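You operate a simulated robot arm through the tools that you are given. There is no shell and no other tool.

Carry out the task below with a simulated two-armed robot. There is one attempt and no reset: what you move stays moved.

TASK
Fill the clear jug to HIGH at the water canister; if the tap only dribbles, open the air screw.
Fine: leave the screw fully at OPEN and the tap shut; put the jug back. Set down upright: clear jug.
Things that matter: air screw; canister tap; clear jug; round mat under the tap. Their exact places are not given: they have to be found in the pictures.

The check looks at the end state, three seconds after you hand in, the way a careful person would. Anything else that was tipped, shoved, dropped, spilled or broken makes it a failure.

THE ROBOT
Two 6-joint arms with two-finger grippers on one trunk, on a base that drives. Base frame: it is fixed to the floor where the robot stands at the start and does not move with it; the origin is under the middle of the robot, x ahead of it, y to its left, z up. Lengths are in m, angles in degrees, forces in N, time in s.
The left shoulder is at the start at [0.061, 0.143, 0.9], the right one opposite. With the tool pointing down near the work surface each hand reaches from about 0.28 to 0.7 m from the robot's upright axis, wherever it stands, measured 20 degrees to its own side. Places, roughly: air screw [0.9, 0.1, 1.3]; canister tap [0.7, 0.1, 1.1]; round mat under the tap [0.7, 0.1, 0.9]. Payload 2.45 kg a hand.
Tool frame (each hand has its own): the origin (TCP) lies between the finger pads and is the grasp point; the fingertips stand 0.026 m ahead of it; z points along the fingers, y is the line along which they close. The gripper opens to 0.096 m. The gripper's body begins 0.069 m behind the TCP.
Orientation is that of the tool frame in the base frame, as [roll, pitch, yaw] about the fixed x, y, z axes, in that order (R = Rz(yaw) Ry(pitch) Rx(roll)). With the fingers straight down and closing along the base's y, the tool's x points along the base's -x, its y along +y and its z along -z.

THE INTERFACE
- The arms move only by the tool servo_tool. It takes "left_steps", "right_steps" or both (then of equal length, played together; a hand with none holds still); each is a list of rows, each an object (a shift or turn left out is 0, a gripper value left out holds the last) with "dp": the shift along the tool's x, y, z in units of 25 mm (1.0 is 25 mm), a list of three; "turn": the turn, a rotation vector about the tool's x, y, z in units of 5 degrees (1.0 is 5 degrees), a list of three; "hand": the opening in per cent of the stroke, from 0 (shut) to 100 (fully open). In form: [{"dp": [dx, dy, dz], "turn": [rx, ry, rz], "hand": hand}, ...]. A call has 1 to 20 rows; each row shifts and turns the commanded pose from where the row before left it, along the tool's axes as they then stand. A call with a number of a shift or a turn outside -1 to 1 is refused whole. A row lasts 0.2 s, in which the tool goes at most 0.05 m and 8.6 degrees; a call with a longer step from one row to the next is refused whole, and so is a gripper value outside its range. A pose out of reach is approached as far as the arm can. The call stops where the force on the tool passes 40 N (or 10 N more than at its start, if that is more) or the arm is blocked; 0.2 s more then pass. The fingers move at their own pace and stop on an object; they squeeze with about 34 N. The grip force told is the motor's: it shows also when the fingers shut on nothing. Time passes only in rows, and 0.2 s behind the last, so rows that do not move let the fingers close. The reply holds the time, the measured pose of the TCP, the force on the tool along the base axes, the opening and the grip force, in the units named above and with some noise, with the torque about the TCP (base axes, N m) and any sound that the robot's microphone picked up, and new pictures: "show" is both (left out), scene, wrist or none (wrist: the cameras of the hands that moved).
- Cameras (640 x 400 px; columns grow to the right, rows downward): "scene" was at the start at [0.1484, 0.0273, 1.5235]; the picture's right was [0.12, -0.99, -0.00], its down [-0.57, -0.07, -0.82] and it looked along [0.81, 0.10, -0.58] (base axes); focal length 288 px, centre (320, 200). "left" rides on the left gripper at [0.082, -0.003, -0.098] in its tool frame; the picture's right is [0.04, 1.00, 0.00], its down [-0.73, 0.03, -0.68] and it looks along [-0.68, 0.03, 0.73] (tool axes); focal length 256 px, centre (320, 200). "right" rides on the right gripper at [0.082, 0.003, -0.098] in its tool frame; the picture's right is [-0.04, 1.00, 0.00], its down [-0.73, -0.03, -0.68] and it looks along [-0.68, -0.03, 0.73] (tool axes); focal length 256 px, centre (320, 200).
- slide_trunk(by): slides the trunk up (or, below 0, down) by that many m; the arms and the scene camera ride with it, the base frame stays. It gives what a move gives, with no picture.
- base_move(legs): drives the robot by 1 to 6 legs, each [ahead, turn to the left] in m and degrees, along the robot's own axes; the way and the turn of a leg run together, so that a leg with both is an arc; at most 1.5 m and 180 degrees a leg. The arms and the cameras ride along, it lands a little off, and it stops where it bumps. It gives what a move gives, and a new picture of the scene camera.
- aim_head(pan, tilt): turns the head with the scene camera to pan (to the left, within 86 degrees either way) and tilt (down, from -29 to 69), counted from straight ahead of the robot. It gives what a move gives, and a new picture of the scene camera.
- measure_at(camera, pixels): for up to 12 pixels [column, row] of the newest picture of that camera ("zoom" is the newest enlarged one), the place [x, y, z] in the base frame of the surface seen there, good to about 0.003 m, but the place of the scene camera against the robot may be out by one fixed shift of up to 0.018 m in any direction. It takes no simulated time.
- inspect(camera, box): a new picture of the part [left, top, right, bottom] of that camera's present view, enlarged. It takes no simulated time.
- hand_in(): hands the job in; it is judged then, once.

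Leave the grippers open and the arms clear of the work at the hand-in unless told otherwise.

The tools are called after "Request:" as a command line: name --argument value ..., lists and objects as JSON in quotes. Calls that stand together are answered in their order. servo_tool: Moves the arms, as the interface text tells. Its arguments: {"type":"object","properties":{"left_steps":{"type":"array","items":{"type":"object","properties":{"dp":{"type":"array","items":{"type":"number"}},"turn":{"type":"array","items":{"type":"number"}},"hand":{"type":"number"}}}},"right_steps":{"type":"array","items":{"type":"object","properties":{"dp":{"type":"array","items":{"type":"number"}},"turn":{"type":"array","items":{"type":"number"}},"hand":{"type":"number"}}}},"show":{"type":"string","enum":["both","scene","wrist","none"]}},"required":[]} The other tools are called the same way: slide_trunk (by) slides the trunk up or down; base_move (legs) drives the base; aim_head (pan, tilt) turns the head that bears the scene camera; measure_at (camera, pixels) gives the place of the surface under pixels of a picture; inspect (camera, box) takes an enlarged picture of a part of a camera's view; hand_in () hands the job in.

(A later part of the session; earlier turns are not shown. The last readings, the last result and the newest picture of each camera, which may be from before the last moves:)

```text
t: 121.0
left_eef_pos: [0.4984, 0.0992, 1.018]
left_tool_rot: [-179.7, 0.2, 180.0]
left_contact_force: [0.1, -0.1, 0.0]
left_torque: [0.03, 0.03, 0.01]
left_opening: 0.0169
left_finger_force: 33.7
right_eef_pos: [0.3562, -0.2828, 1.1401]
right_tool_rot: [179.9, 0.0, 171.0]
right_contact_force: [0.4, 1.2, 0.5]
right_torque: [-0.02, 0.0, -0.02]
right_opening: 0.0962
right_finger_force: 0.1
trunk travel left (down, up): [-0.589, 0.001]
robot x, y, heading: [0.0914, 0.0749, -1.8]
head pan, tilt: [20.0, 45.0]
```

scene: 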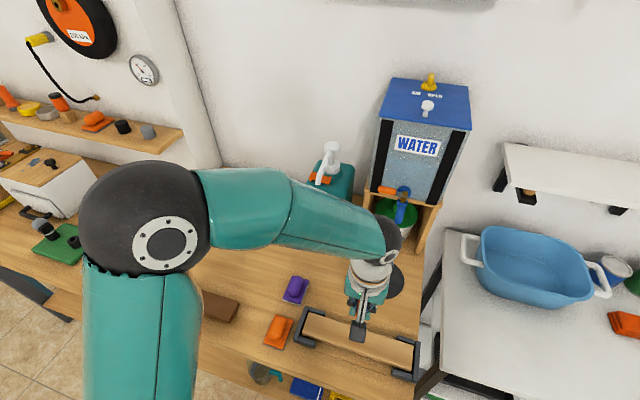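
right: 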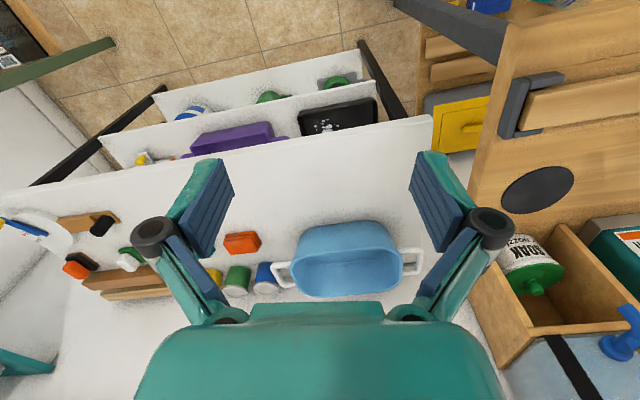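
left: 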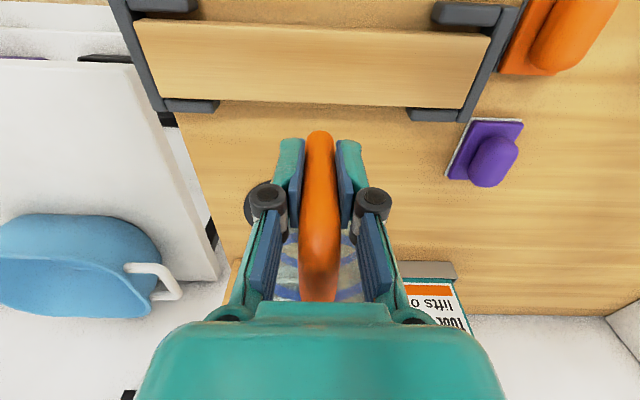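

Mat centre is (0.661, 0.064), radius 0.058; the tap mouth is at about (0.68, 0.059, 1.09). I slide the jug in under the tap to centre (0.673, 0.062) while lowering to just above the mat.

Request:
servo_tool --left_steps '[{"dp": [-0.5, -0.2, 0.6]}, {"dp": [-0.6, -0.25, 0.5]}, {"dp": [-0.6, -0.25, 0.4]}, {"dp": [-0.7, -0.28, 0.3]}, {"dp": [-0.7, -0.28, 0.2]}, {"dp": [-0.58, -0.22, 0.2]}]'

Request:
aim_head --pan 3 --tilt 38

Request:
inspect --camera "scene" --box '[220, 130, 400, 330]'

```text
t: 122.4
left_eef_pos: [0.59, 0.0623, 0.9615]
left_tool_rot: [-180.0, 0.1, -180.0]
left_contact_force: [-0.5, 0.6, -1.5]
left_torque: [-0.02, 0.07, 0.01]
left_opening: 0.0168
left_finger_force: 34.3
right_eef_pos: [0.3568, -0.2825, 1.1388]
right_tool_rot: [179.9, 0.0, 171.0]
right_contact_force: [0.4, -0.1, 0.1]
right_torque: [-0.01, 0.0, 0.02]
right_opening: 0.096
right_finger_force: 0.1
trunk travel left (down, up): [-0.589, 0.001]
robot x, y, heading: [0.0891, 0.0781, -2.0]
head pan, tilt: [20.0, 45.0]
```

scene: 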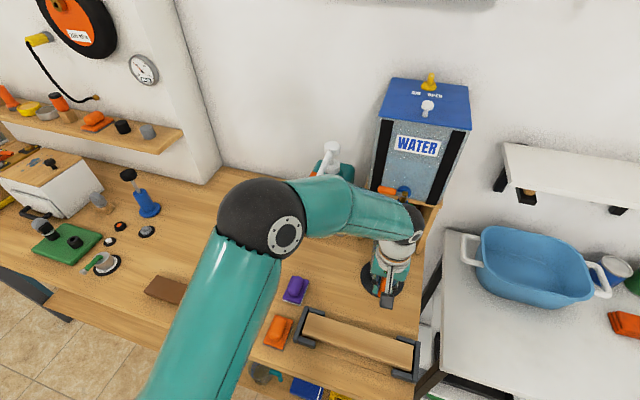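
left: 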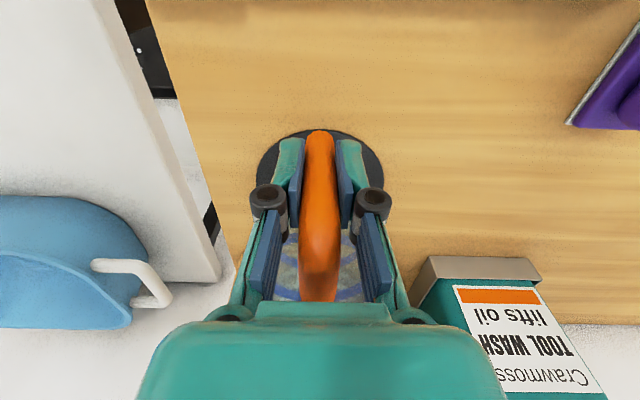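

```text
t: 123.2
left_eef_pos: [0.5886, 0.0615, 0.9629]
left_tool_rot: [-179.8, 0.2, 180.0]
left_contact_force: [-0.1, -0.5, -1.0]
left_torque: [0.0, 0.08, -0.01]
left_opening: 0.017
left_finger_force: 33.6
right_eef_pos: [0.3566, -0.2829, 1.1397]
right_tool_rot: [180.0, 0.0, 171.0]
right_contact_force: [0.2, 0.5, -0.4]
right_torque: [0.01, 0.01, -0.01]
right_opening: 0.0963
right_finger_force: 0.1
trunk travel left (down, up): [-0.589, 0.001]
robot x, y, heading: [0.0917, 0.0778, -2.1]
head pan, tilt: [3.0, 38.0]
```

scene: 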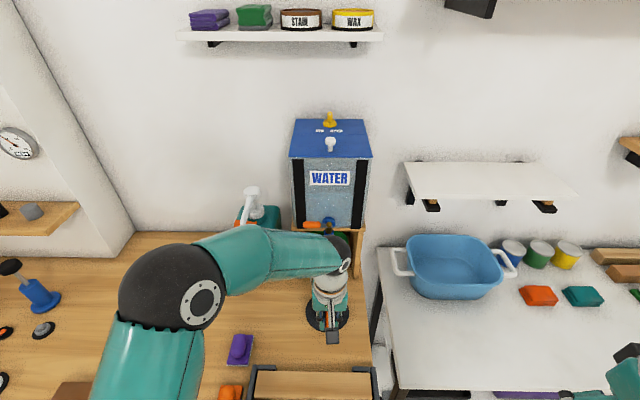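

```text
2.00 times, centred on (310, 230) of scene
```

zoom: 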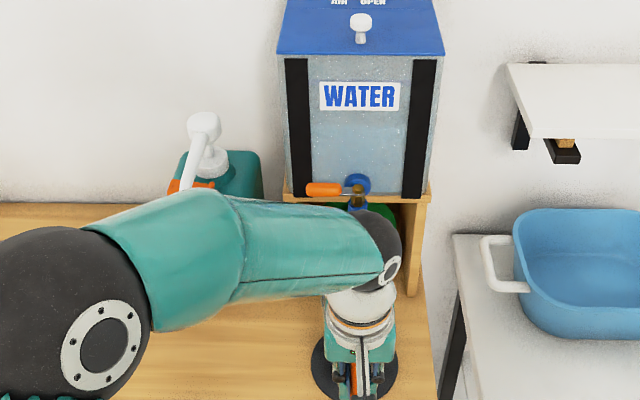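

The jug is over the mat. I lower it 3 mm at a time until it stands.

Request:
servo_tool --left_steps '[{"dp": [0, 0, 0.12]}, {"dp": [0, 0, 0.12]}, {"dp": [0, 0, 0.12]}, {"dp": [0, 0, 0.12]}]' --show "none"

```text
t: 124.2
left_eef_pos: [0.5909, 0.0625, 0.9499]
left_tool_rot: [-179.8, 0.2, 179.9]
left_contact_force: [0.3, 0.4, -1.0]
left_torque: [-0.02, 0.07, 0.04]
left_opening: 0.0169
left_finger_force: 34.2
right_eef_pos: [0.3568, -0.283, 1.1394]
right_tool_rot: [179.9, 0.0, 171.1]
right_contact_force: [-0.4, 0.0, 0.2]
right_torque: [0.0, -0.01, -0.02]
right_opening: 0.0959
right_finger_force: 0.0
trunk travel left (down, up): [-0.589, 0.001]
robot x, y, heading: [0.0925, 0.0777, -2.0]
head pan, tilt: [3.0, 38.0]
```

No contact yet at z 0.950; two more small steps.

Request:
servo_tool --left_steps '[{"dp": [0, 0, 0.06]}, {"dp": [0, 0, 0.06]}]' --show "none"

```text
t: 124.8
left_eef_pos: [0.5907, 0.0634, 0.9482]
left_tool_rot: [-179.9, 0.3, -179.9]
left_contact_force: [-0.5, 1.0, 12.5]
left_torque: [0.1, -0.46, 0.05]
left_opening: 0.0166
left_finger_force: 33.7
right_eef_pos: [0.3558, -0.2836, 1.14]
right_tool_rot: [179.9, 0.1, 171.0]
right_contact_force: [-0.4, -0.7, -0.5]
right_torque: [0.04, 0.02, -0.02]
right_opening: 0.096
right_finger_force: 0.1
trunk travel left (down, up): [-0.589, 0.001]
robot x, y, heading: [0.0926, 0.0788, -2.1]
head pan, tilt: [3.0, 38.0]
```

It stands now (12.5 N up). I ease 1 mm and open the fingers, then back straight up.

Request:
servo_tool --left_steps '[{"dp": [0, 0, -0.04]}, {"hand": 25}, {"hand": 45}, {"hand": 45}]' --show "wrist"

```text
t: 125.8
left_eef_pos: [0.5905, 0.0621, 0.9481]
left_tool_rot: [-179.7, 0.0, 180.0]
left_contact_force: [0.2, -0.1, 0.2]
left_torque: [0.02, -0.02, 0.02]
left_opening: 0.0432
left_finger_force: 0.1
right_eef_pos: [0.3558, -0.2838, 1.14]
right_tool_rot: [179.9, 0.1, 171.0]
right_contact_force: [0.6, -1.0, 0.4]
right_torque: [0.02, 0.01, -0.02]
right_opening: 0.096
right_finger_force: 0.0
trunk travel left (down, up): [-0.589, 0.001]
robot x, y, heading: [0.0892, 0.0735, -2.1]
head pan, tilt: [3.0, 38.0]
```

left: 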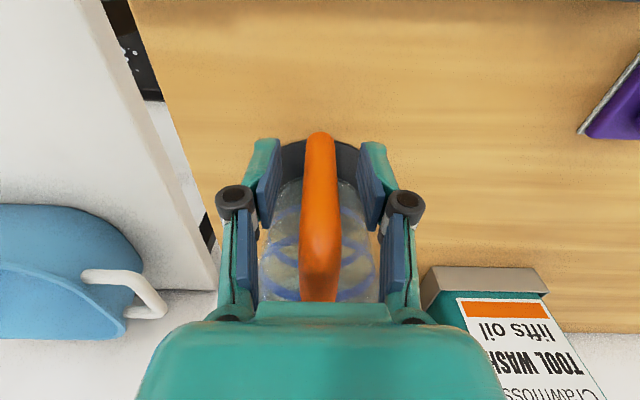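

Released, the jug stays upright. I withdraw the hand straight back (−x), as the tap is overhead, then up.

Request:
servo_tool --left_steps '[{"dp": [0.4, 0, 0]}, {"dp": [0.6, 0, 0]}, {"dp": [0.6, 0, 0]}, {"dp": [0.6, 0, -0.3]}, {"dp": [0.4, 0, -1]}, {"dp": [0.2, 0, -1]}, {"dp": [0, 0, -1]}, {"dp": [0, 0, -1]}, {"dp": [0, 0, -1]}, {"dp": [0, 0, -1]}, {"dp": [0, 0, -1]}]'

Request:
inspect --camera "scene" --box '[270, 180, 390, 340]'

```text
t: 128.2
left_eef_pos: [0.5213, 0.06, 1.1316]
left_tool_rot: [-179.8, 0.1, 179.9]
left_contact_force: [0.8, 0.1, 0.1]
left_torque: [0.02, 0.01, -0.02]
left_opening: 0.0435
left_finger_force: 0.0
right_eef_pos: [0.3559, -0.2828, 1.139]
right_tool_rot: [179.9, 0.1, 170.9]
right_contact_force: [-0.1, -0.2, -0.6]
right_torque: [-0.05, -0.01, 0.0]
right_opening: 0.0959
right_finger_force: 0.0
trunk travel left (down, up): [-0.589, 0.001]
robot x, y, heading: [0.0928, 0.074, -2.0]
head pan, tilt: [3.0, 38.0]
```

scene: 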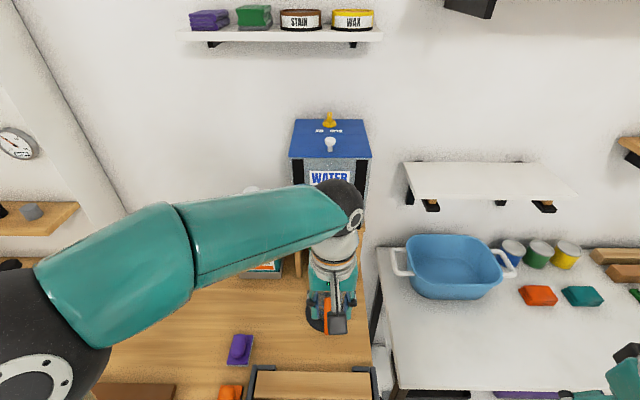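
left: 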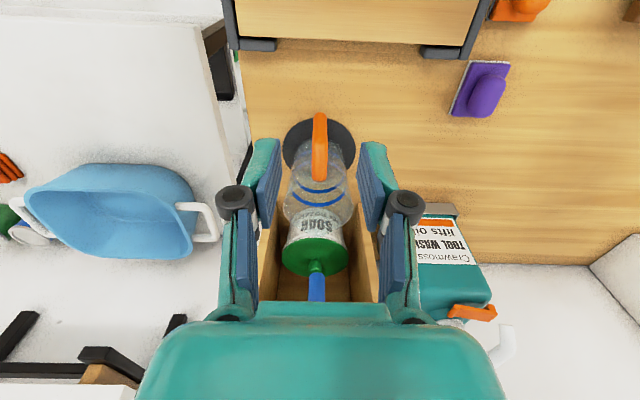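

```text
2.50 times, centred on (330, 260) of scene
```

zoom: 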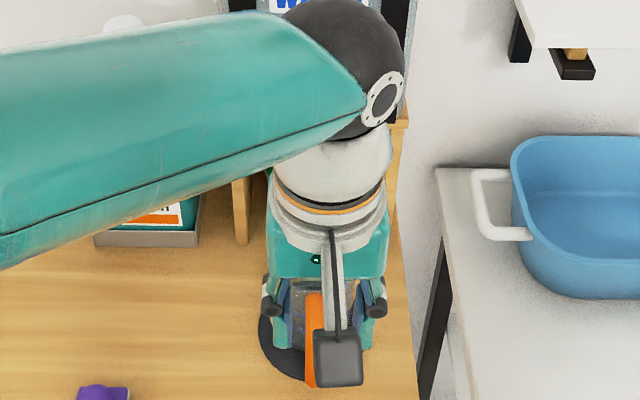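

The hand is clear. I check with the right wrist camera, which sees the mat area, whether the jug and tap mouth line up.

Request:
inspect --camera "right" --box '[460, 120, 640, 380]'

Request:
inspect --camera "left" --box '[240, 90, 400, 310]'

Request:
measure_at --camera "left" --pixels '[[317, 285], [317, 276], [311, 285], [323, 285], [287, 210], [352, 210], [318, 180], [320, 120]]'

```text
1.54 times, centred on (550, 250) of right
```

zoom: 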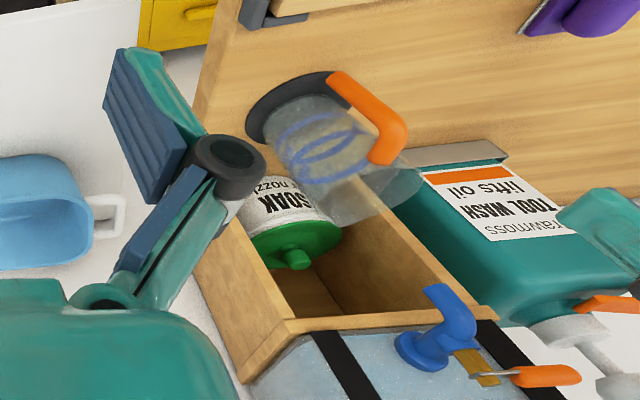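

```text
1.82 times, centred on (320, 200) of left
```

zoom: 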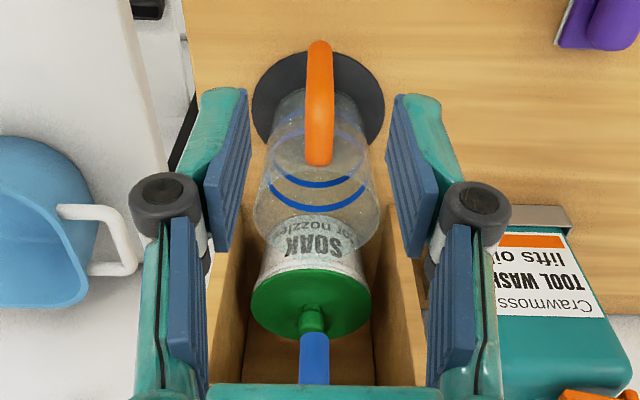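

```text
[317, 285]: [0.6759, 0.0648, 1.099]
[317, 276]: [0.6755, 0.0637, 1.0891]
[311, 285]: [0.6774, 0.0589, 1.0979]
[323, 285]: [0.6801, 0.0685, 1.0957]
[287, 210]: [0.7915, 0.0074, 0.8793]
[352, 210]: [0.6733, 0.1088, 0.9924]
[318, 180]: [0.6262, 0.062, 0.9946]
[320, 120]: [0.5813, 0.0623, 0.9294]
```

The tap mouth (0.682,0.064) is over the jug opening (centre about 0.672,0.062). The right camera sees the jug well for reading the level. Now I turn the left hand to close along x and tilt it 20° forward for gripping the orange lever.

Request:
servo_tool --left_steps '[{"dp": [0.5, 0, -1]}, {"dp": [0.5, 0, -1]}, {"dp": [0, 0, -1], "turn": [0, 0, -1]}, {"turn": [0, 0, -1]}, {"turn": [0, 0, -1]}, {"turn": [0, 0, -1]}, {"turn": [0, 0, -1]}, {"turn": [0, 0, -1]}, {"turn": [0, 0, -1]}, {"turn": [0, 0, -1]}, {"turn": [0, 0, -1]}, {"turn": [0, 0, -1]}, {"turn": [0, 0, -1]}, {"turn": [0, 0, -1]}, {"turn": [0, 0, -1]}, {"turn": [0, 0, -1]}, {"turn": [0, 0, -1]}, {"turn": [0, 0, -1]}, {"turn": [0, 0, -1]}, {"turn": [0, 0, -1]}]' --show "none"

Request:
servo_tool --left_steps '[{"turn": [1, 0, 0]}, {"turn": [1, 0, 0]}, {"turn": [1, 0, 0]}, {"turn": [1, 0, 0]}]'

```text
t: 132.4
left_eef_pos: [0.4929, 0.0627, 1.2053]
left_tool_rot: [-179.9, -0.2, -90.0]
left_contact_force: [-0.3, 0.8, -0.1]
left_torque: [-0.01, 0.01, -0.05]
left_opening: 0.0433
left_finger_force: 0.0
right_eef_pos: [0.357, -0.2823, 1.1396]
right_tool_rot: [179.9, -0.1, 171.0]
right_contact_force: [0.0, -0.3, 0.8]
right_torque: [0.0, 0.0, 0.04]
right_opening: 0.0962
right_finger_force: 0.0
trunk travel left (down, up): [-0.589, 0.001]
robot x, y, heading: [0.0947, 0.0785, -2.0]
head pan, tilt: [3.0, 38.0]
```

```text
t: 133.4
left_eef_pos: [0.4946, 0.0631, 1.2062]
left_tool_rot: [-159.8, -0.3, -90.0]
left_contact_force: [-0.5, -0.6, 0.0]
left_torque: [-0.02, 0.0, -0.01]
left_opening: 0.0431
left_finger_force: 0.1
right_eef_pos: [0.3553, -0.2819, 1.1377]
right_tool_rot: [179.9, 0.0, 170.9]
right_contact_force: [-0.5, 0.6, -0.9]
right_torque: [-0.01, -0.01, 0.02]
right_opening: 0.0961
right_finger_force: 0.1
trunk travel left (down, up): [-0.589, 0.001]
robot x, y, heading: [0.0892, 0.0743, -2.0]
head pan, tilt: [3.0, 38.0]
```

scene: 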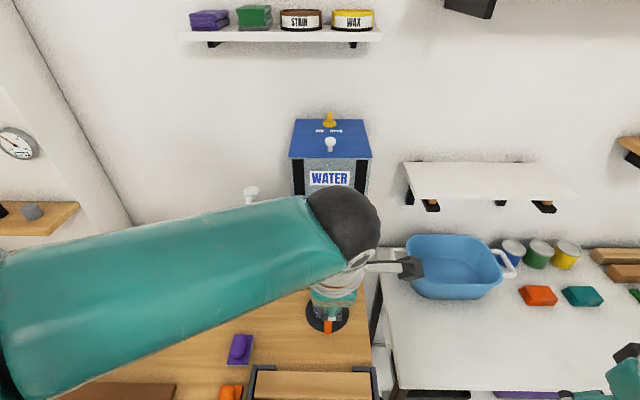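
left: 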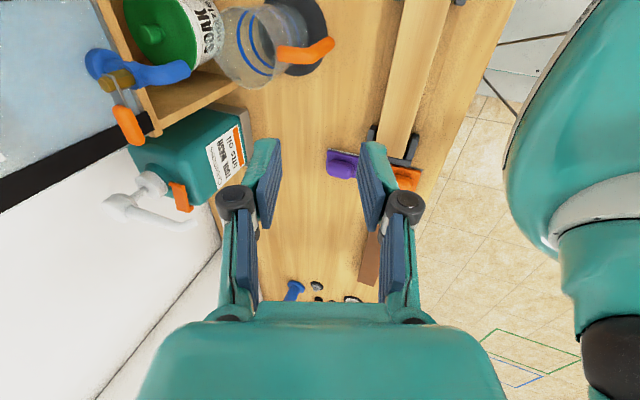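

The tap with its lever shows at the upper left of the left picture: handle (128,125), stem (122,80). I enlarge and measure.

Request:
inspect --camera "left" --box '[60, 20, 220, 160]'

Request:
measure_at --camera "left" --pixels '[[121, 112], [128, 122], [134, 138], [126, 130], [140, 128], [118, 100], [122, 80], [127, 75], [113, 105], [90, 140], [120, 130]]'

```text
2.86 times, centred on (140, 90) of left
```

zoom: 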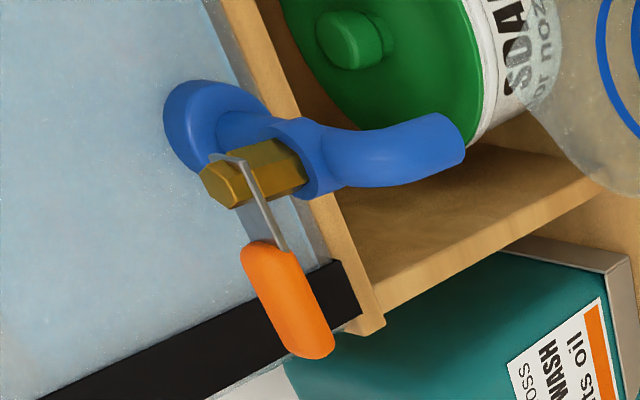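

```text
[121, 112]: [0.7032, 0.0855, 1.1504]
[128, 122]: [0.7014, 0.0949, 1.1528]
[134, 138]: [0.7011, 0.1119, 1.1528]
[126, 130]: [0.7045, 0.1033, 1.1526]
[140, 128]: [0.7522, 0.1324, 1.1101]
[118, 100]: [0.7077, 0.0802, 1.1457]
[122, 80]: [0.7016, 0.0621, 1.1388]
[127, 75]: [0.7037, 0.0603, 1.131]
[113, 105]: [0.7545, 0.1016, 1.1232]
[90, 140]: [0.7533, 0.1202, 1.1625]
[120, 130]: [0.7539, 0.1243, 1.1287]
```

Lever handle: y 0.083–0.122, centre x≈0.7075, z≈1.147; canister wall x≈0.754. I move to 6 cm above/behind it along the finger direction.

Request:
servo_tool --left_steps '[{"dp": [-0.225, -0.9, 0.338]}, {"dp": [-0.225, -0.9, 0.338]}, {"dp": [-0.225, -0.9, 0.338]}, {"dp": [-0.225, -0.9, 0.338]}, {"dp": [-0.225, -0.9, 0.338]}, {"dp": [-0.225, -0.9, 0.338]}, {"dp": [-0.225, -0.9, 0.338]}, {"dp": [-0.225, -0.9, 0.338]}]'

Request:
inspect --camera "left" --box '[220, 60, 420, 240]'

```text
t: 135.2
left_eef_pos: [0.6904, 0.1071, 1.2038]
left_tool_rot: [-159.9, -0.1, -90.0]
left_contact_force: [0.7, -0.3, 0.0]
left_torque: [0.05, 0.0, -0.01]
left_opening: 0.0431
left_finger_force: 0.0
right_eef_pos: [0.3579, -0.2827, 1.139]
right_tool_rot: [179.8, -0.1, 171.1]
right_contact_force: [-0.4, -0.6, -0.4]
right_torque: [0.01, 0.01, 0.02]
right_opening: 0.0959
right_finger_force: 0.1
trunk travel left (down, up): [-0.589, 0.001]
robot x, y, heading: [0.09, 0.0754, -2.0]
head pan, tilt: [3.0, 38.0]
```

scene: 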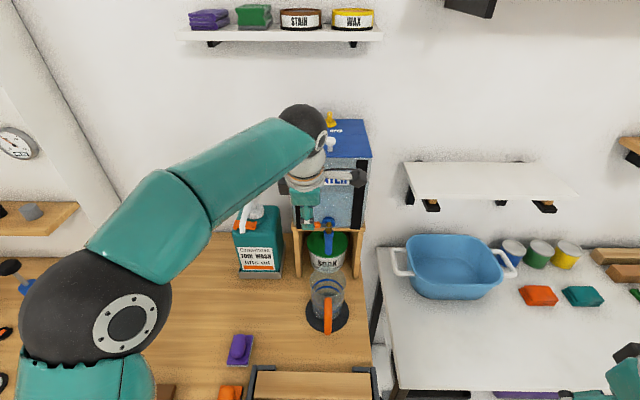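
left: 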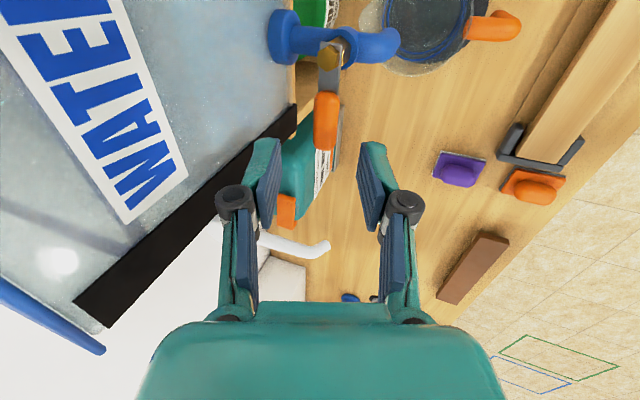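

```text
2.22 times, centred on (320, 150) of left
```

zoom: 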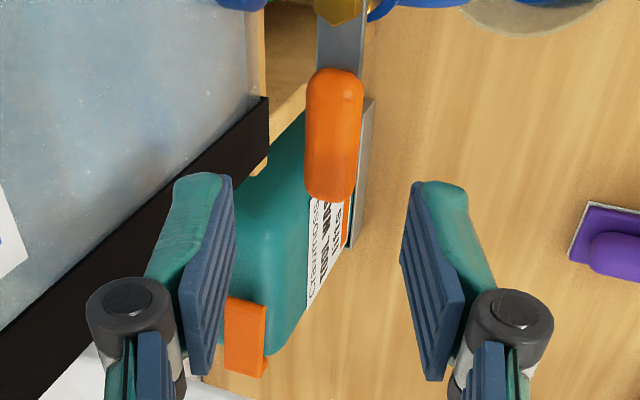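

The handle is nearly centred between the fingers. I go down along the fingers 6 cm, correcting 3.5 mm toward the robot.

Request:
servo_tool --left_steps '[{"dp": [0, 0.035, 0.6]}, {"dp": [0, 0.035, 0.6]}, {"dp": [0, 0.035, 0.6]}, {"dp": [0, 0.035, 0.55]}]'

Request:
inspect --camera "left" --box '[220, 60, 420, 240]'

```text
t: 136.2
left_eef_pos: [0.7051, 0.1072, 1.1467]
left_tool_rot: [-159.9, -0.2, -90.0]
left_contact_force: [-0.2, -0.1, 0.3]
left_torque: [0.01, -0.01, -0.02]
left_opening: 0.0433
left_finger_force: 0.0
right_eef_pos: [0.3562, -0.2827, 1.1399]
right_tool_rot: [179.9, 0.1, 171.0]
right_contact_force: [0.2, -0.4, 0.7]
right_torque: [-0.02, 0.03, 0.04]
right_opening: 0.0961
right_finger_force: 0.0
trunk travel left (down, up): [-0.589, 0.001]
robot x, y, heading: [0.0937, 0.0763, -2.0]
head pan, tilt: [3.0, 38.0]
```

scene: 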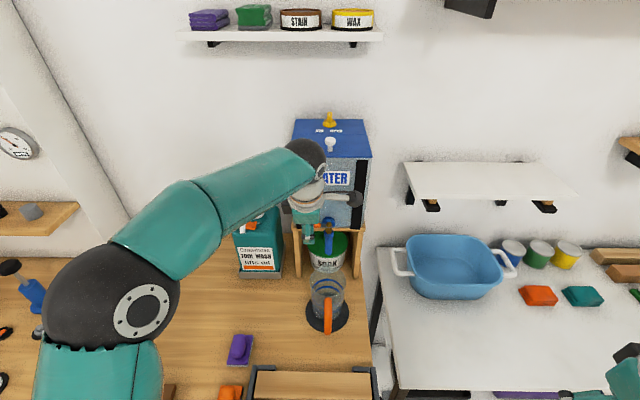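
left: 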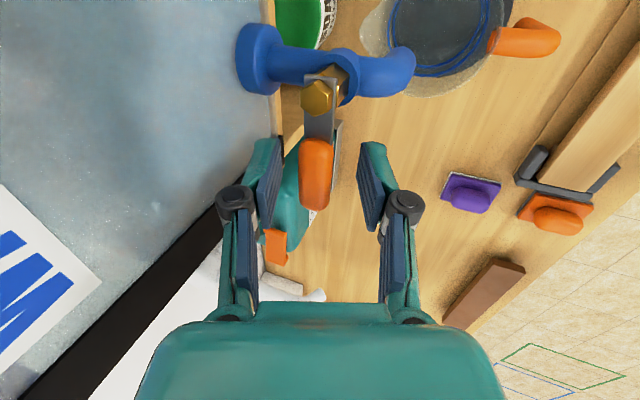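

```text
2.22 times, centred on (320, 150) of left
```

zoom: 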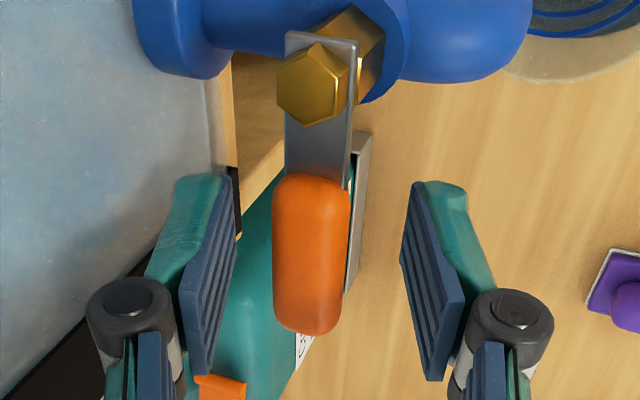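

The lever lies between the fingers. I shift 3 mm toward the canister and close gently on it.

Request:
servo_tool --left_steps '[{"dp": [0, -0.1, 0.03]}, {"hand": 0}, {"hand": 0}, {"hand": 0}, {"hand": 0}]' --show "wrist"

Request:
inspect --camera "right" --box '[500, 130, 640, 350]'

Request:
inspect --camera "scene" --box '[280, 220, 380, 350]'

```text
t: 137.4
left_eef_pos: [0.707, 0.108, 1.1469]
left_tool_rot: [-159.8, -0.1, -89.9]
left_contact_force: [4.3, 1.3, -1.0]
left_torque: [-1.21, 0.21, 0.17]
left_opening: 0.0179
left_finger_force: 42.3
right_eef_pos: [0.3568, -0.2824, 1.1389]
right_tool_rot: [180.0, 0.1, 170.9]
right_contact_force: [0.2, 0.6, 0.6]
right_torque: [-0.02, -0.01, -0.02]
right_opening: 0.0959
right_finger_force: 0.1
trunk travel left (down, up): [-0.589, 0.001]
robot x, y, heading: [0.0941, 0.0755, -1.8]
head pan, tilt: [3.0, 38.0]
```

left: 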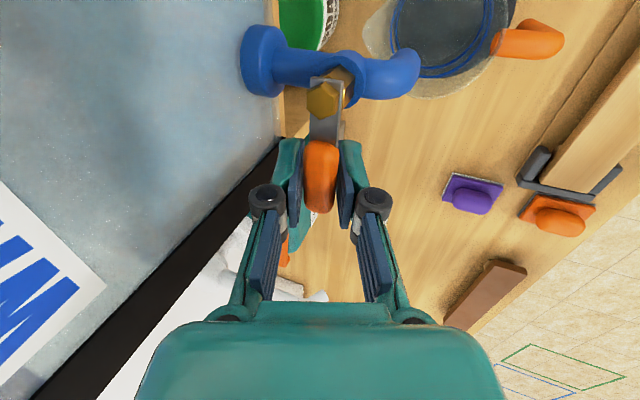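

```text
1.82 times, centred on (570, 240) of right
```

zoom: 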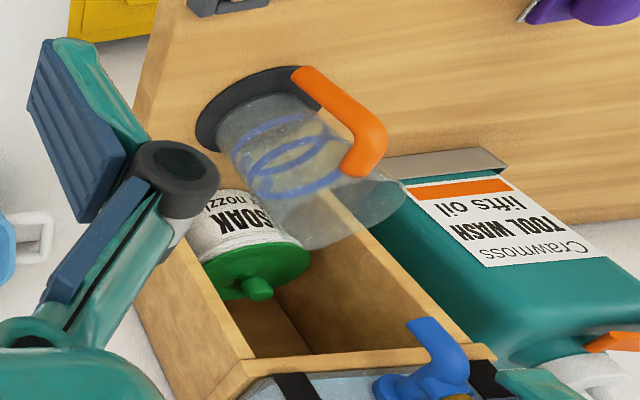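

```text
3.08 times, centred on (330, 285) of scene
```

zoom: 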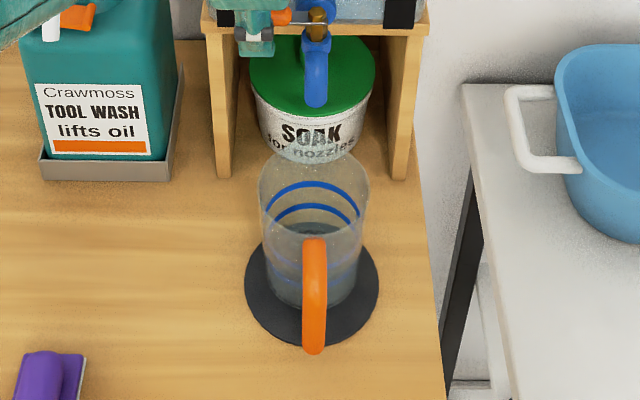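

Gripped the lever (18 mm). Scene view shows the jug and tap well. I open by swinging the lever 20° toward the robot about its stem, then look.

Request:
servo_tool --left_steps '[{"dp": [0.008, 0.1639, -0.0597], "turn": [0, -0.342, -0.94]}, {"dp": [0.008, 0.1639, -0.0597], "turn": [0, -0.342, -0.94]}, {"dp": [0.008, 0.1639, -0.0597], "turn": [0, -0.342, -0.94]}, {"dp": [0.008, 0.1639, -0.0597], "turn": [0, -0.342, -0.94]}]'

Request:
inspect --camera "scene" --box '[280, 220, 380, 350]'

```text
t: 138.4
left_eef_pos: [0.692, 0.1059, 1.147]
left_tool_rot: [-159.8, -0.2, -69.9]
left_contact_force: [18.6, 1.3, -0.7]
left_torque: [0.04, 0.34, 0.76]
left_opening: 0.0178
left_finger_force: 42.7
right_eef_pos: [0.3595, -0.2831, 1.1388]
right_tool_rot: [-180.0, -0.2, 171.0]
right_contact_force: [-0.5, 0.0, 0.3]
right_torque: [0.01, 0.04, 0.03]
right_opening: 0.0961
right_finger_force: 0.1
trunk travel left (down, up): [-0.589, 0.001]
robot x, y, heading: [0.0929, 0.0776, -2.0]
head pan, tilt: [3.0, 38.0]
```

scene: 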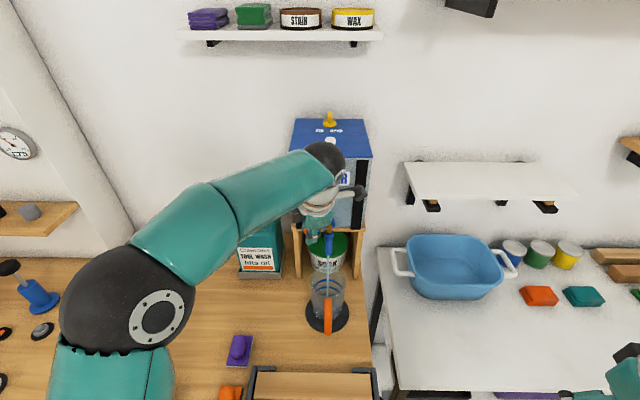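
left: 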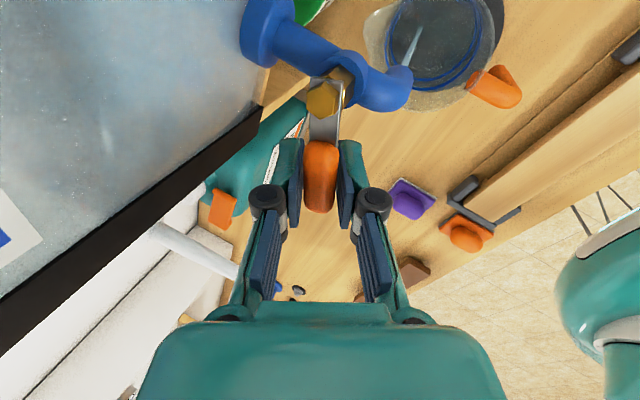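

```text
3.08 times, centred on (330, 285) of scene
```

zoom: 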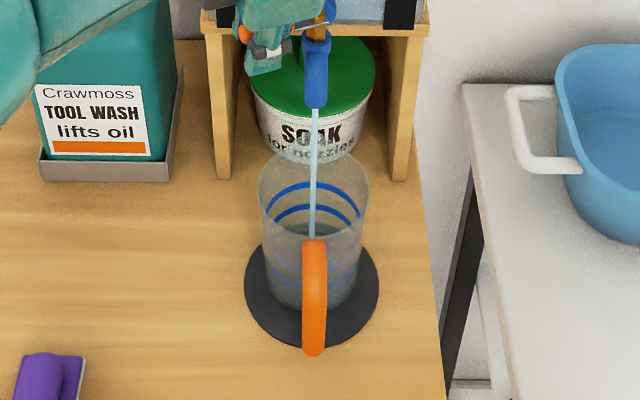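

Water runs in a thin stream into the jug. I hold still 2 s and look at the level.

Request:
servo_tool --left_steps '[{}, {}, {}, {}, {}, {}, {}, {}, {}, {}]' --show "none"

Request:
inspect --camera "scene" --box '[290, 240, 370, 340]'

Request:
inspect --camera "right" --box '[520, 140, 620, 250]'

```text
t: 140.6
left_eef_pos: [0.6924, 0.1048, 1.1459]
left_tool_rot: [-160.0, -0.2, -70.0]
left_contact_force: [23.5, 3.3, 9.1]
left_torque: [-0.01, 0.35, 1.02]
left_opening: 0.0179
left_finger_force: 43.7
right_eef_pos: [0.36, -0.282, 1.1391]
right_tool_rot: [-180.0, -0.2, 171.1]
right_contact_force: [0.1, 0.2, 0.3]
right_torque: [0.01, 0.01, -0.02]
right_opening: 0.0961
right_finger_force: 0.0
trunk travel left (down, up): [-0.589, 0.001]
robot x, y, heading: [0.0934, 0.0744, -2.1]
head pan, tilt: [3.0, 38.0]
```

```text
4.00 times, centred on (330, 290) of scene
```

zoom: 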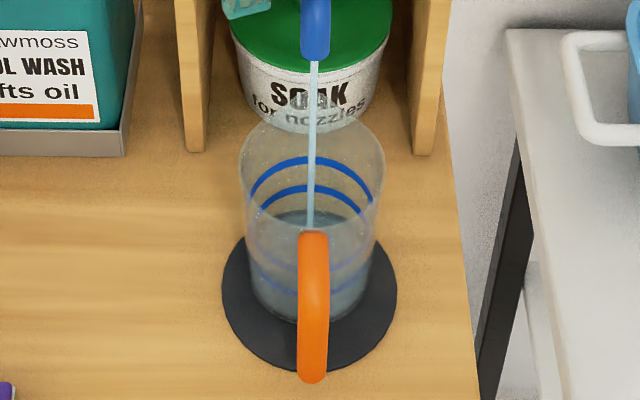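

```text
3.64 times, centred on (570, 195) of right
```

zoom: 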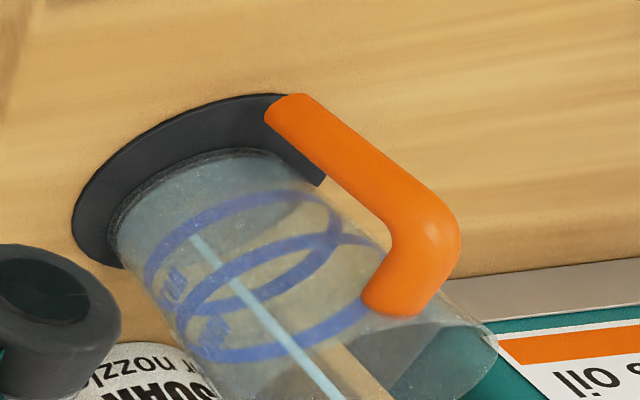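

The level is rising slowly. I wait another 2 s and look again.

Request:
servo_tool --left_steps '[{}, {}, {}, {}, {}, {}, {}, {}, {}, {}]' --show "none"

Request:
inspect --camera "scene" --box '[290, 240, 370, 340]'

Request:
inspect --camera "right" --box '[520, 140, 620, 250]'

```text
t: 142.8
left_eef_pos: [0.6913, 0.1057, 1.1473]
left_tool_rot: [-160.0, -0.2, -70.0]
left_contact_force: [22.3, 3.6, 9.0]
left_torque: [-0.33, 0.24, 0.95]
left_opening: 0.0175
left_finger_force: 42.4
right_eef_pos: [0.3592, -0.2816, 1.1384]
right_tool_rot: [-180.0, -0.2, 171.0]
right_contact_force: [0.0, -0.7, -0.1]
right_torque: [-0.01, 0.02, 0.02]
right_opening: 0.0961
right_finger_force: 0.1
trunk travel left (down, up): [-0.589, 0.001]
robot x, y, heading: [0.0898, 0.0764, -2.3]
head pan, tilt: [3.0, 38.0]
```

```text
4.00 times, centred on (330, 290) of scene
```

zoom: 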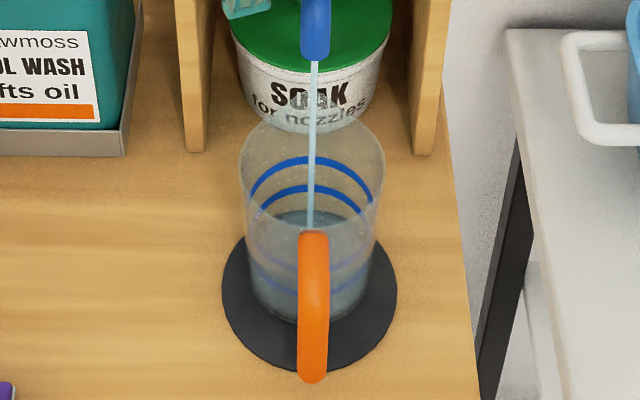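

```text
3.64 times, centred on (570, 195) of right
```

zoom: 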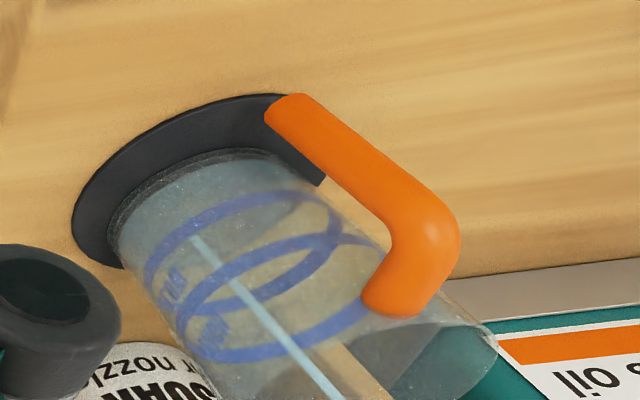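

The stream is thin and the level barely rises, so I open the lever a further 20°.

Request:
servo_tool --left_steps '[{"dp": [0.008, 0.1639, -0.0597], "turn": [0, -0.342, -0.94]}, {"dp": [0.008, 0.1639, -0.0597], "turn": [0, -0.342, -0.94]}, {"dp": [0.008, 0.1639, -0.0597], "turn": [0, -0.342, -0.94]}, {"dp": [0.008, 0.1639, -0.0597], "turn": [0, -0.342, -0.94]}]' --show "wrist"

Request:
inspect --camera "scene" --box '[290, 240, 370, 340]'

```text
t: 143.8
left_eef_pos: [0.6784, 0.0982, 1.1466]
left_tool_rot: [-160.1, -0.2, -50.0]
left_contact_force: [22.0, 2.5, 7.4]
left_torque: [-0.53, -0.08, 0.79]
left_opening: 0.0176
left_finger_force: 42.7
right_eef_pos: [0.3599, -0.2823, 1.1387]
right_tool_rot: [180.0, -0.2, 171.0]
right_contact_force: [0.6, -0.2, -0.4]
right_torque: [-0.01, 0.0, -0.02]
right_opening: 0.0963
right_finger_force: 0.0
trunk travel left (down, up): [-0.589, 0.001]
robot x, y, heading: [0.095, 0.0777, -2.0]
head pan, tilt: [3.0, 38.0]
```

left: 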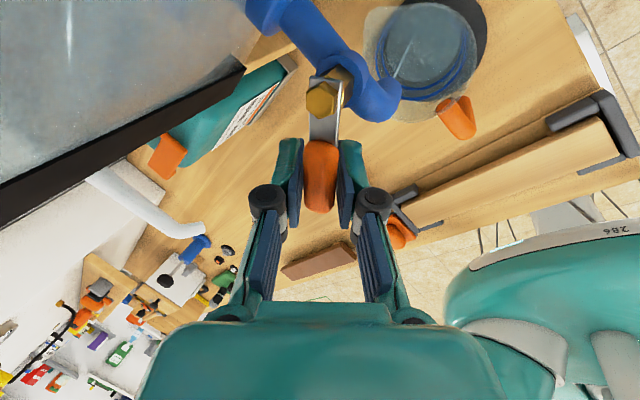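

```text
4.00 times, centred on (330, 290) of scene
```

zoom: 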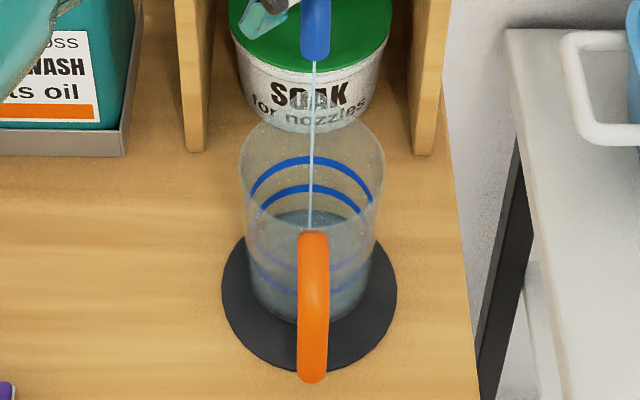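

The stream looks thinner rather than thicker. I wait 2 s and compare.

Request:
servo_tool --left_steps '[{}, {}, {}, {}, {}, {}, {}, {}, {}, {}]' --show "wrist"

Request:
inspect --camera "scene" --box '[290, 240, 370, 340]'

Request:
inspect --camera "left" --box '[330, 0, 510, 150]'

Request:
inspect --camera "scene" --box '[280, 100, 380, 180]'

```text
t: 146.0
left_eef_pos: [0.6794, 0.0977, 1.1458]
left_tool_rot: [-160.2, -0.1, -50.0]
left_contact_force: [21.8, 1.5, 8.8]
left_torque: [-0.48, 0.0, 0.77]
left_opening: 0.0174
left_finger_force: 43.1
right_eef_pos: [0.3595, -0.2836, 1.1398]
right_tool_rot: [-180.0, -0.2, 171.0]
right_contact_force: [-0.3, 0.5, 0.5]
right_torque: [-0.01, 0.01, -0.05]
right_opening: 0.0959
right_finger_force: 0.1
trunk travel left (down, up): [-0.589, 0.001]
robot x, y, heading: [0.0937, 0.0769, -2.1]
head pan, tilt: [3.0, 38.0]
```

left: 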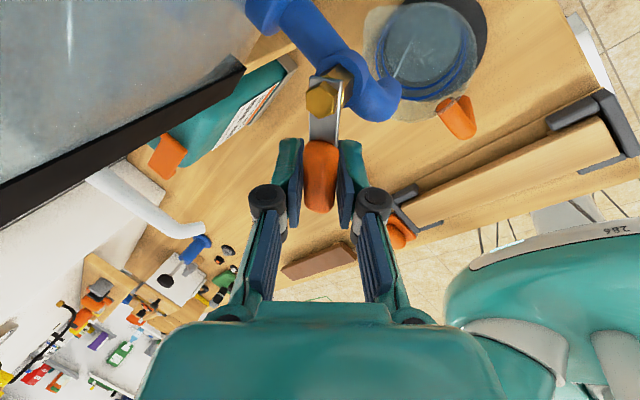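

```text
4.00 times, centred on (330, 290) of scene
```

zoom: 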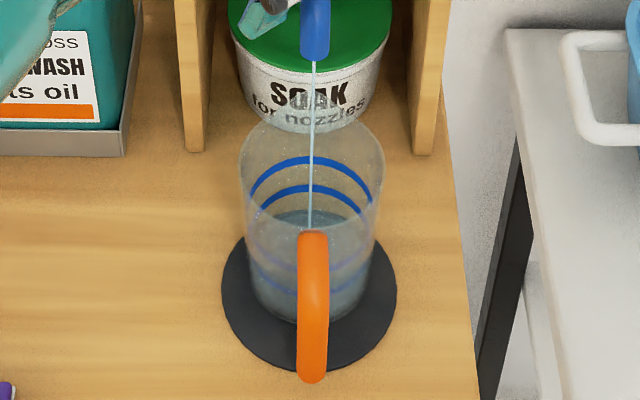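

```text
2.67 times, centred on (420, 75) of left
```

zoom: 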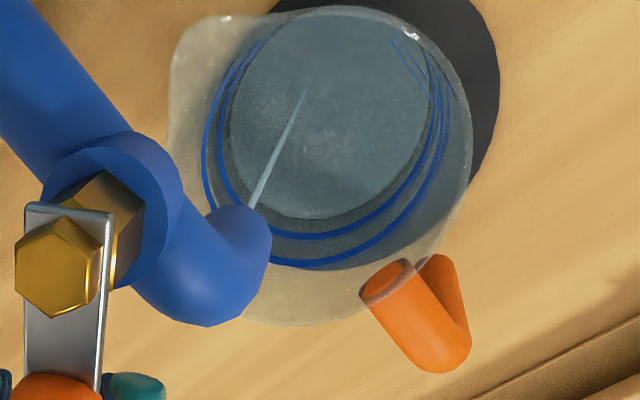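

```text
5.00 times, centred on (330, 140) of scene
```

zoom: 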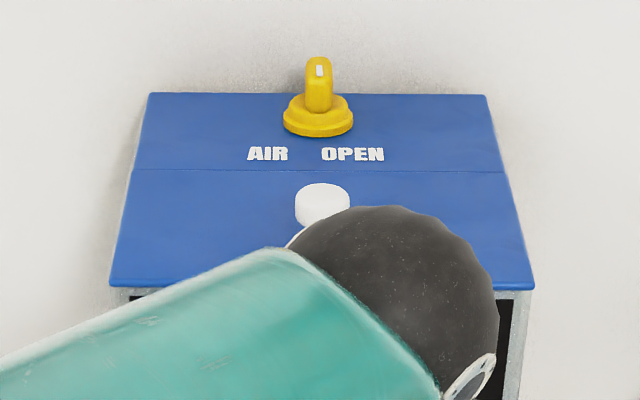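

I measure the water surface height inside the jug to get the fill rate.

Request:
measure_at --camera "left" --pixels '[[425, 35], [440, 50], [410, 60], [450, 30], [430, 70], [400, 50]]'

Request:
servo_tool --left_steps '[{}, {}, {}, {}, {}, {}, {}, {}, {}, {}, {}, {}, {}, {}, {}, {}, {}, {}, {}, {}]' --show "wrist"

Request:
measure_at --camera "left" --pixels '[[425, 35], [440, 50], [410, 60], [450, 30], [430, 70], [400, 50]]'

Request:
inspect --camera "scene" --box '[290, 240, 370, 340]'

Request:
inspect --camera "left" --box '[330, 0, 510, 150]'

```text
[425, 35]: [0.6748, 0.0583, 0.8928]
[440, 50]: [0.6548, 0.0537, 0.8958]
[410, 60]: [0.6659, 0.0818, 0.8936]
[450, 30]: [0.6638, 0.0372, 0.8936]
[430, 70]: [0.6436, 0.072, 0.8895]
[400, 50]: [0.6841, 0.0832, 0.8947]
```

```text
t: 150.2
left_eef_pos: [0.6779, 0.0975, 1.1459]
left_tool_rot: [-160.0, -0.2, -50.0]
left_contact_force: [21.0, 3.6, 8.2]
left_torque: [-0.45, 0.03, 0.79]
left_opening: 0.0175
left_finger_force: 43.3
right_eef_pos: [0.3598, -0.2824, 1.1383]
right_tool_rot: [-180.0, -0.2, 171.0]
right_contact_force: [0.8, 0.0, -0.1]
right_torque: [-0.01, -0.01, 0.03]
right_opening: 0.0959
right_finger_force: 0.0
trunk travel left (down, up): [-0.589, 0.001]
robot x, y, heading: [0.099, 0.0772, -2.0]
head pan, tilt: [3.0, 38.0]
```

left: 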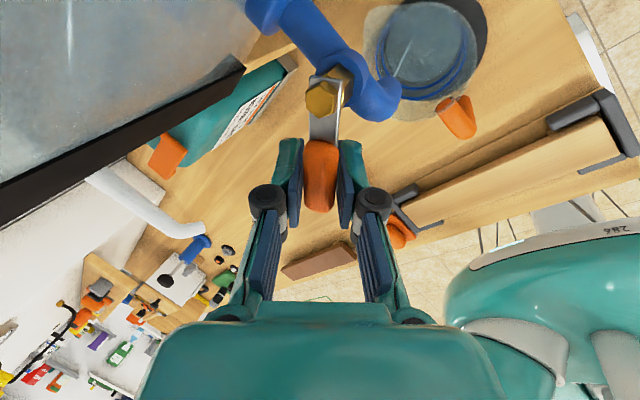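

```text
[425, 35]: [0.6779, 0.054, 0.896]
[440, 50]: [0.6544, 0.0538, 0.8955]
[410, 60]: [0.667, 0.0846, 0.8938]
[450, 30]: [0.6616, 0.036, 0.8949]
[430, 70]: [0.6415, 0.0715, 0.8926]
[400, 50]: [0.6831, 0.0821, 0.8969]
```

```text
4.00 times, centred on (330, 290) of scene
```

zoom: 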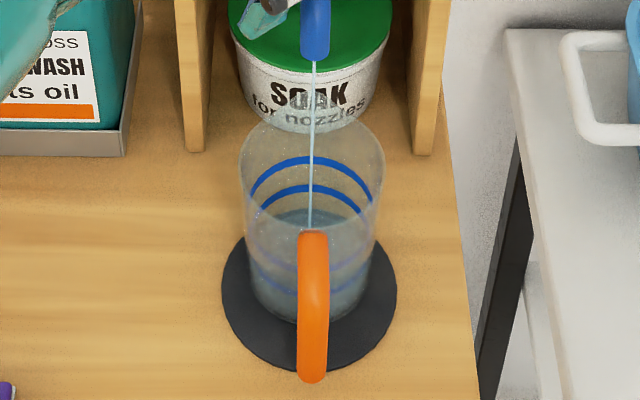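

```text
2.67 times, centred on (420, 75) of left
```

zoom: 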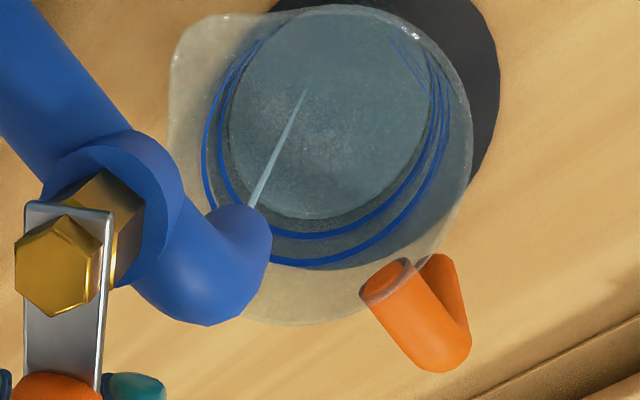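

The surface rose only about 1 mm in 4 s: a dribble, though at first the stream was thicker. To learn whether that comes from the lever angle or from missing air, I swing the lever back to 20° and compare the stream.

Request:
servo_tool --left_steps '[{"dp": [0.008, -0.1639, 0.0597], "turn": [0, 0.342, 0.94]}, {"dp": [0.008, -0.1639, 0.0597], "turn": [0, 0.342, 0.94]}, {"dp": [0.008, -0.1639, 0.0597], "turn": [0, 0.342, 0.94]}, {"dp": [0.008, -0.1639, 0.0597], "turn": [0, 0.342, 0.94]}]' --show "wrist"

Request:
inspect --camera "scene" --box '[290, 240, 370, 340]'

Request:
inspect --camera "left" --box '[330, 0, 510, 150]'

```text
t: 151.2
left_eef_pos: [0.693, 0.1053, 1.1459]
left_tool_rot: [-160.2, -0.1, -70.1]
left_contact_force: [12.2, 2.4, 0.7]
left_torque: [-0.77, 0.1, 0.6]
left_opening: 0.0175
left_finger_force: 42.9
right_eef_pos: [0.3586, -0.2826, 1.1385]
right_tool_rot: [180.0, -0.1, 171.0]
right_contact_force: [0.0, 0.1, -0.4]
right_torque: [0.03, 0.01, -0.03]
right_opening: 0.096
right_finger_force: 0.1
trunk travel left (down, up): [-0.589, 0.001]
robot x, y, heading: [0.0958, 0.0764, -2.1]
head pan, tilt: [3.0, 38.0]
```

left: 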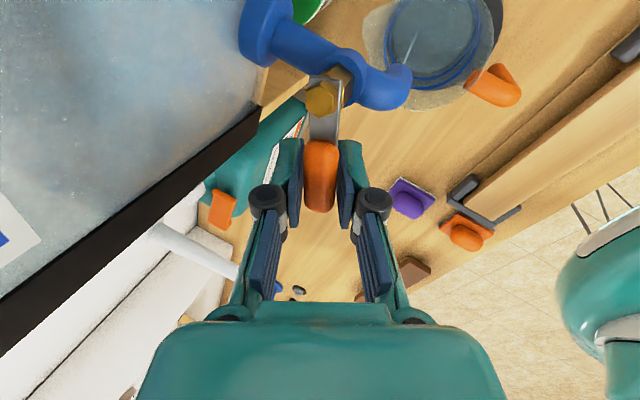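

```text
4.00 times, centred on (330, 290) of scene
```

zoom: 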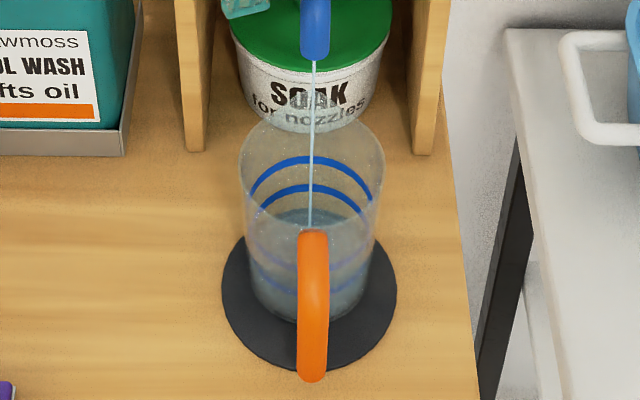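

```text
2.67 times, centred on (420, 75) of left
```

zoom: 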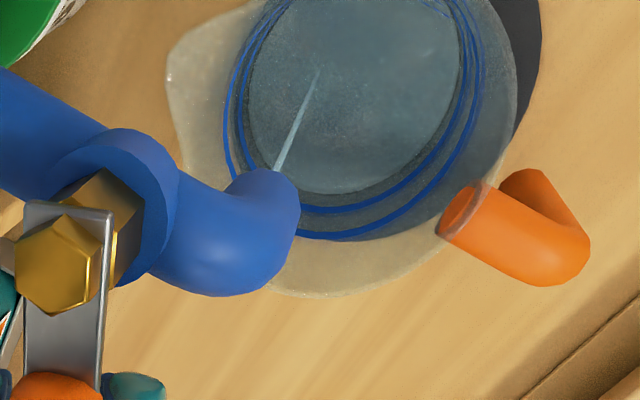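

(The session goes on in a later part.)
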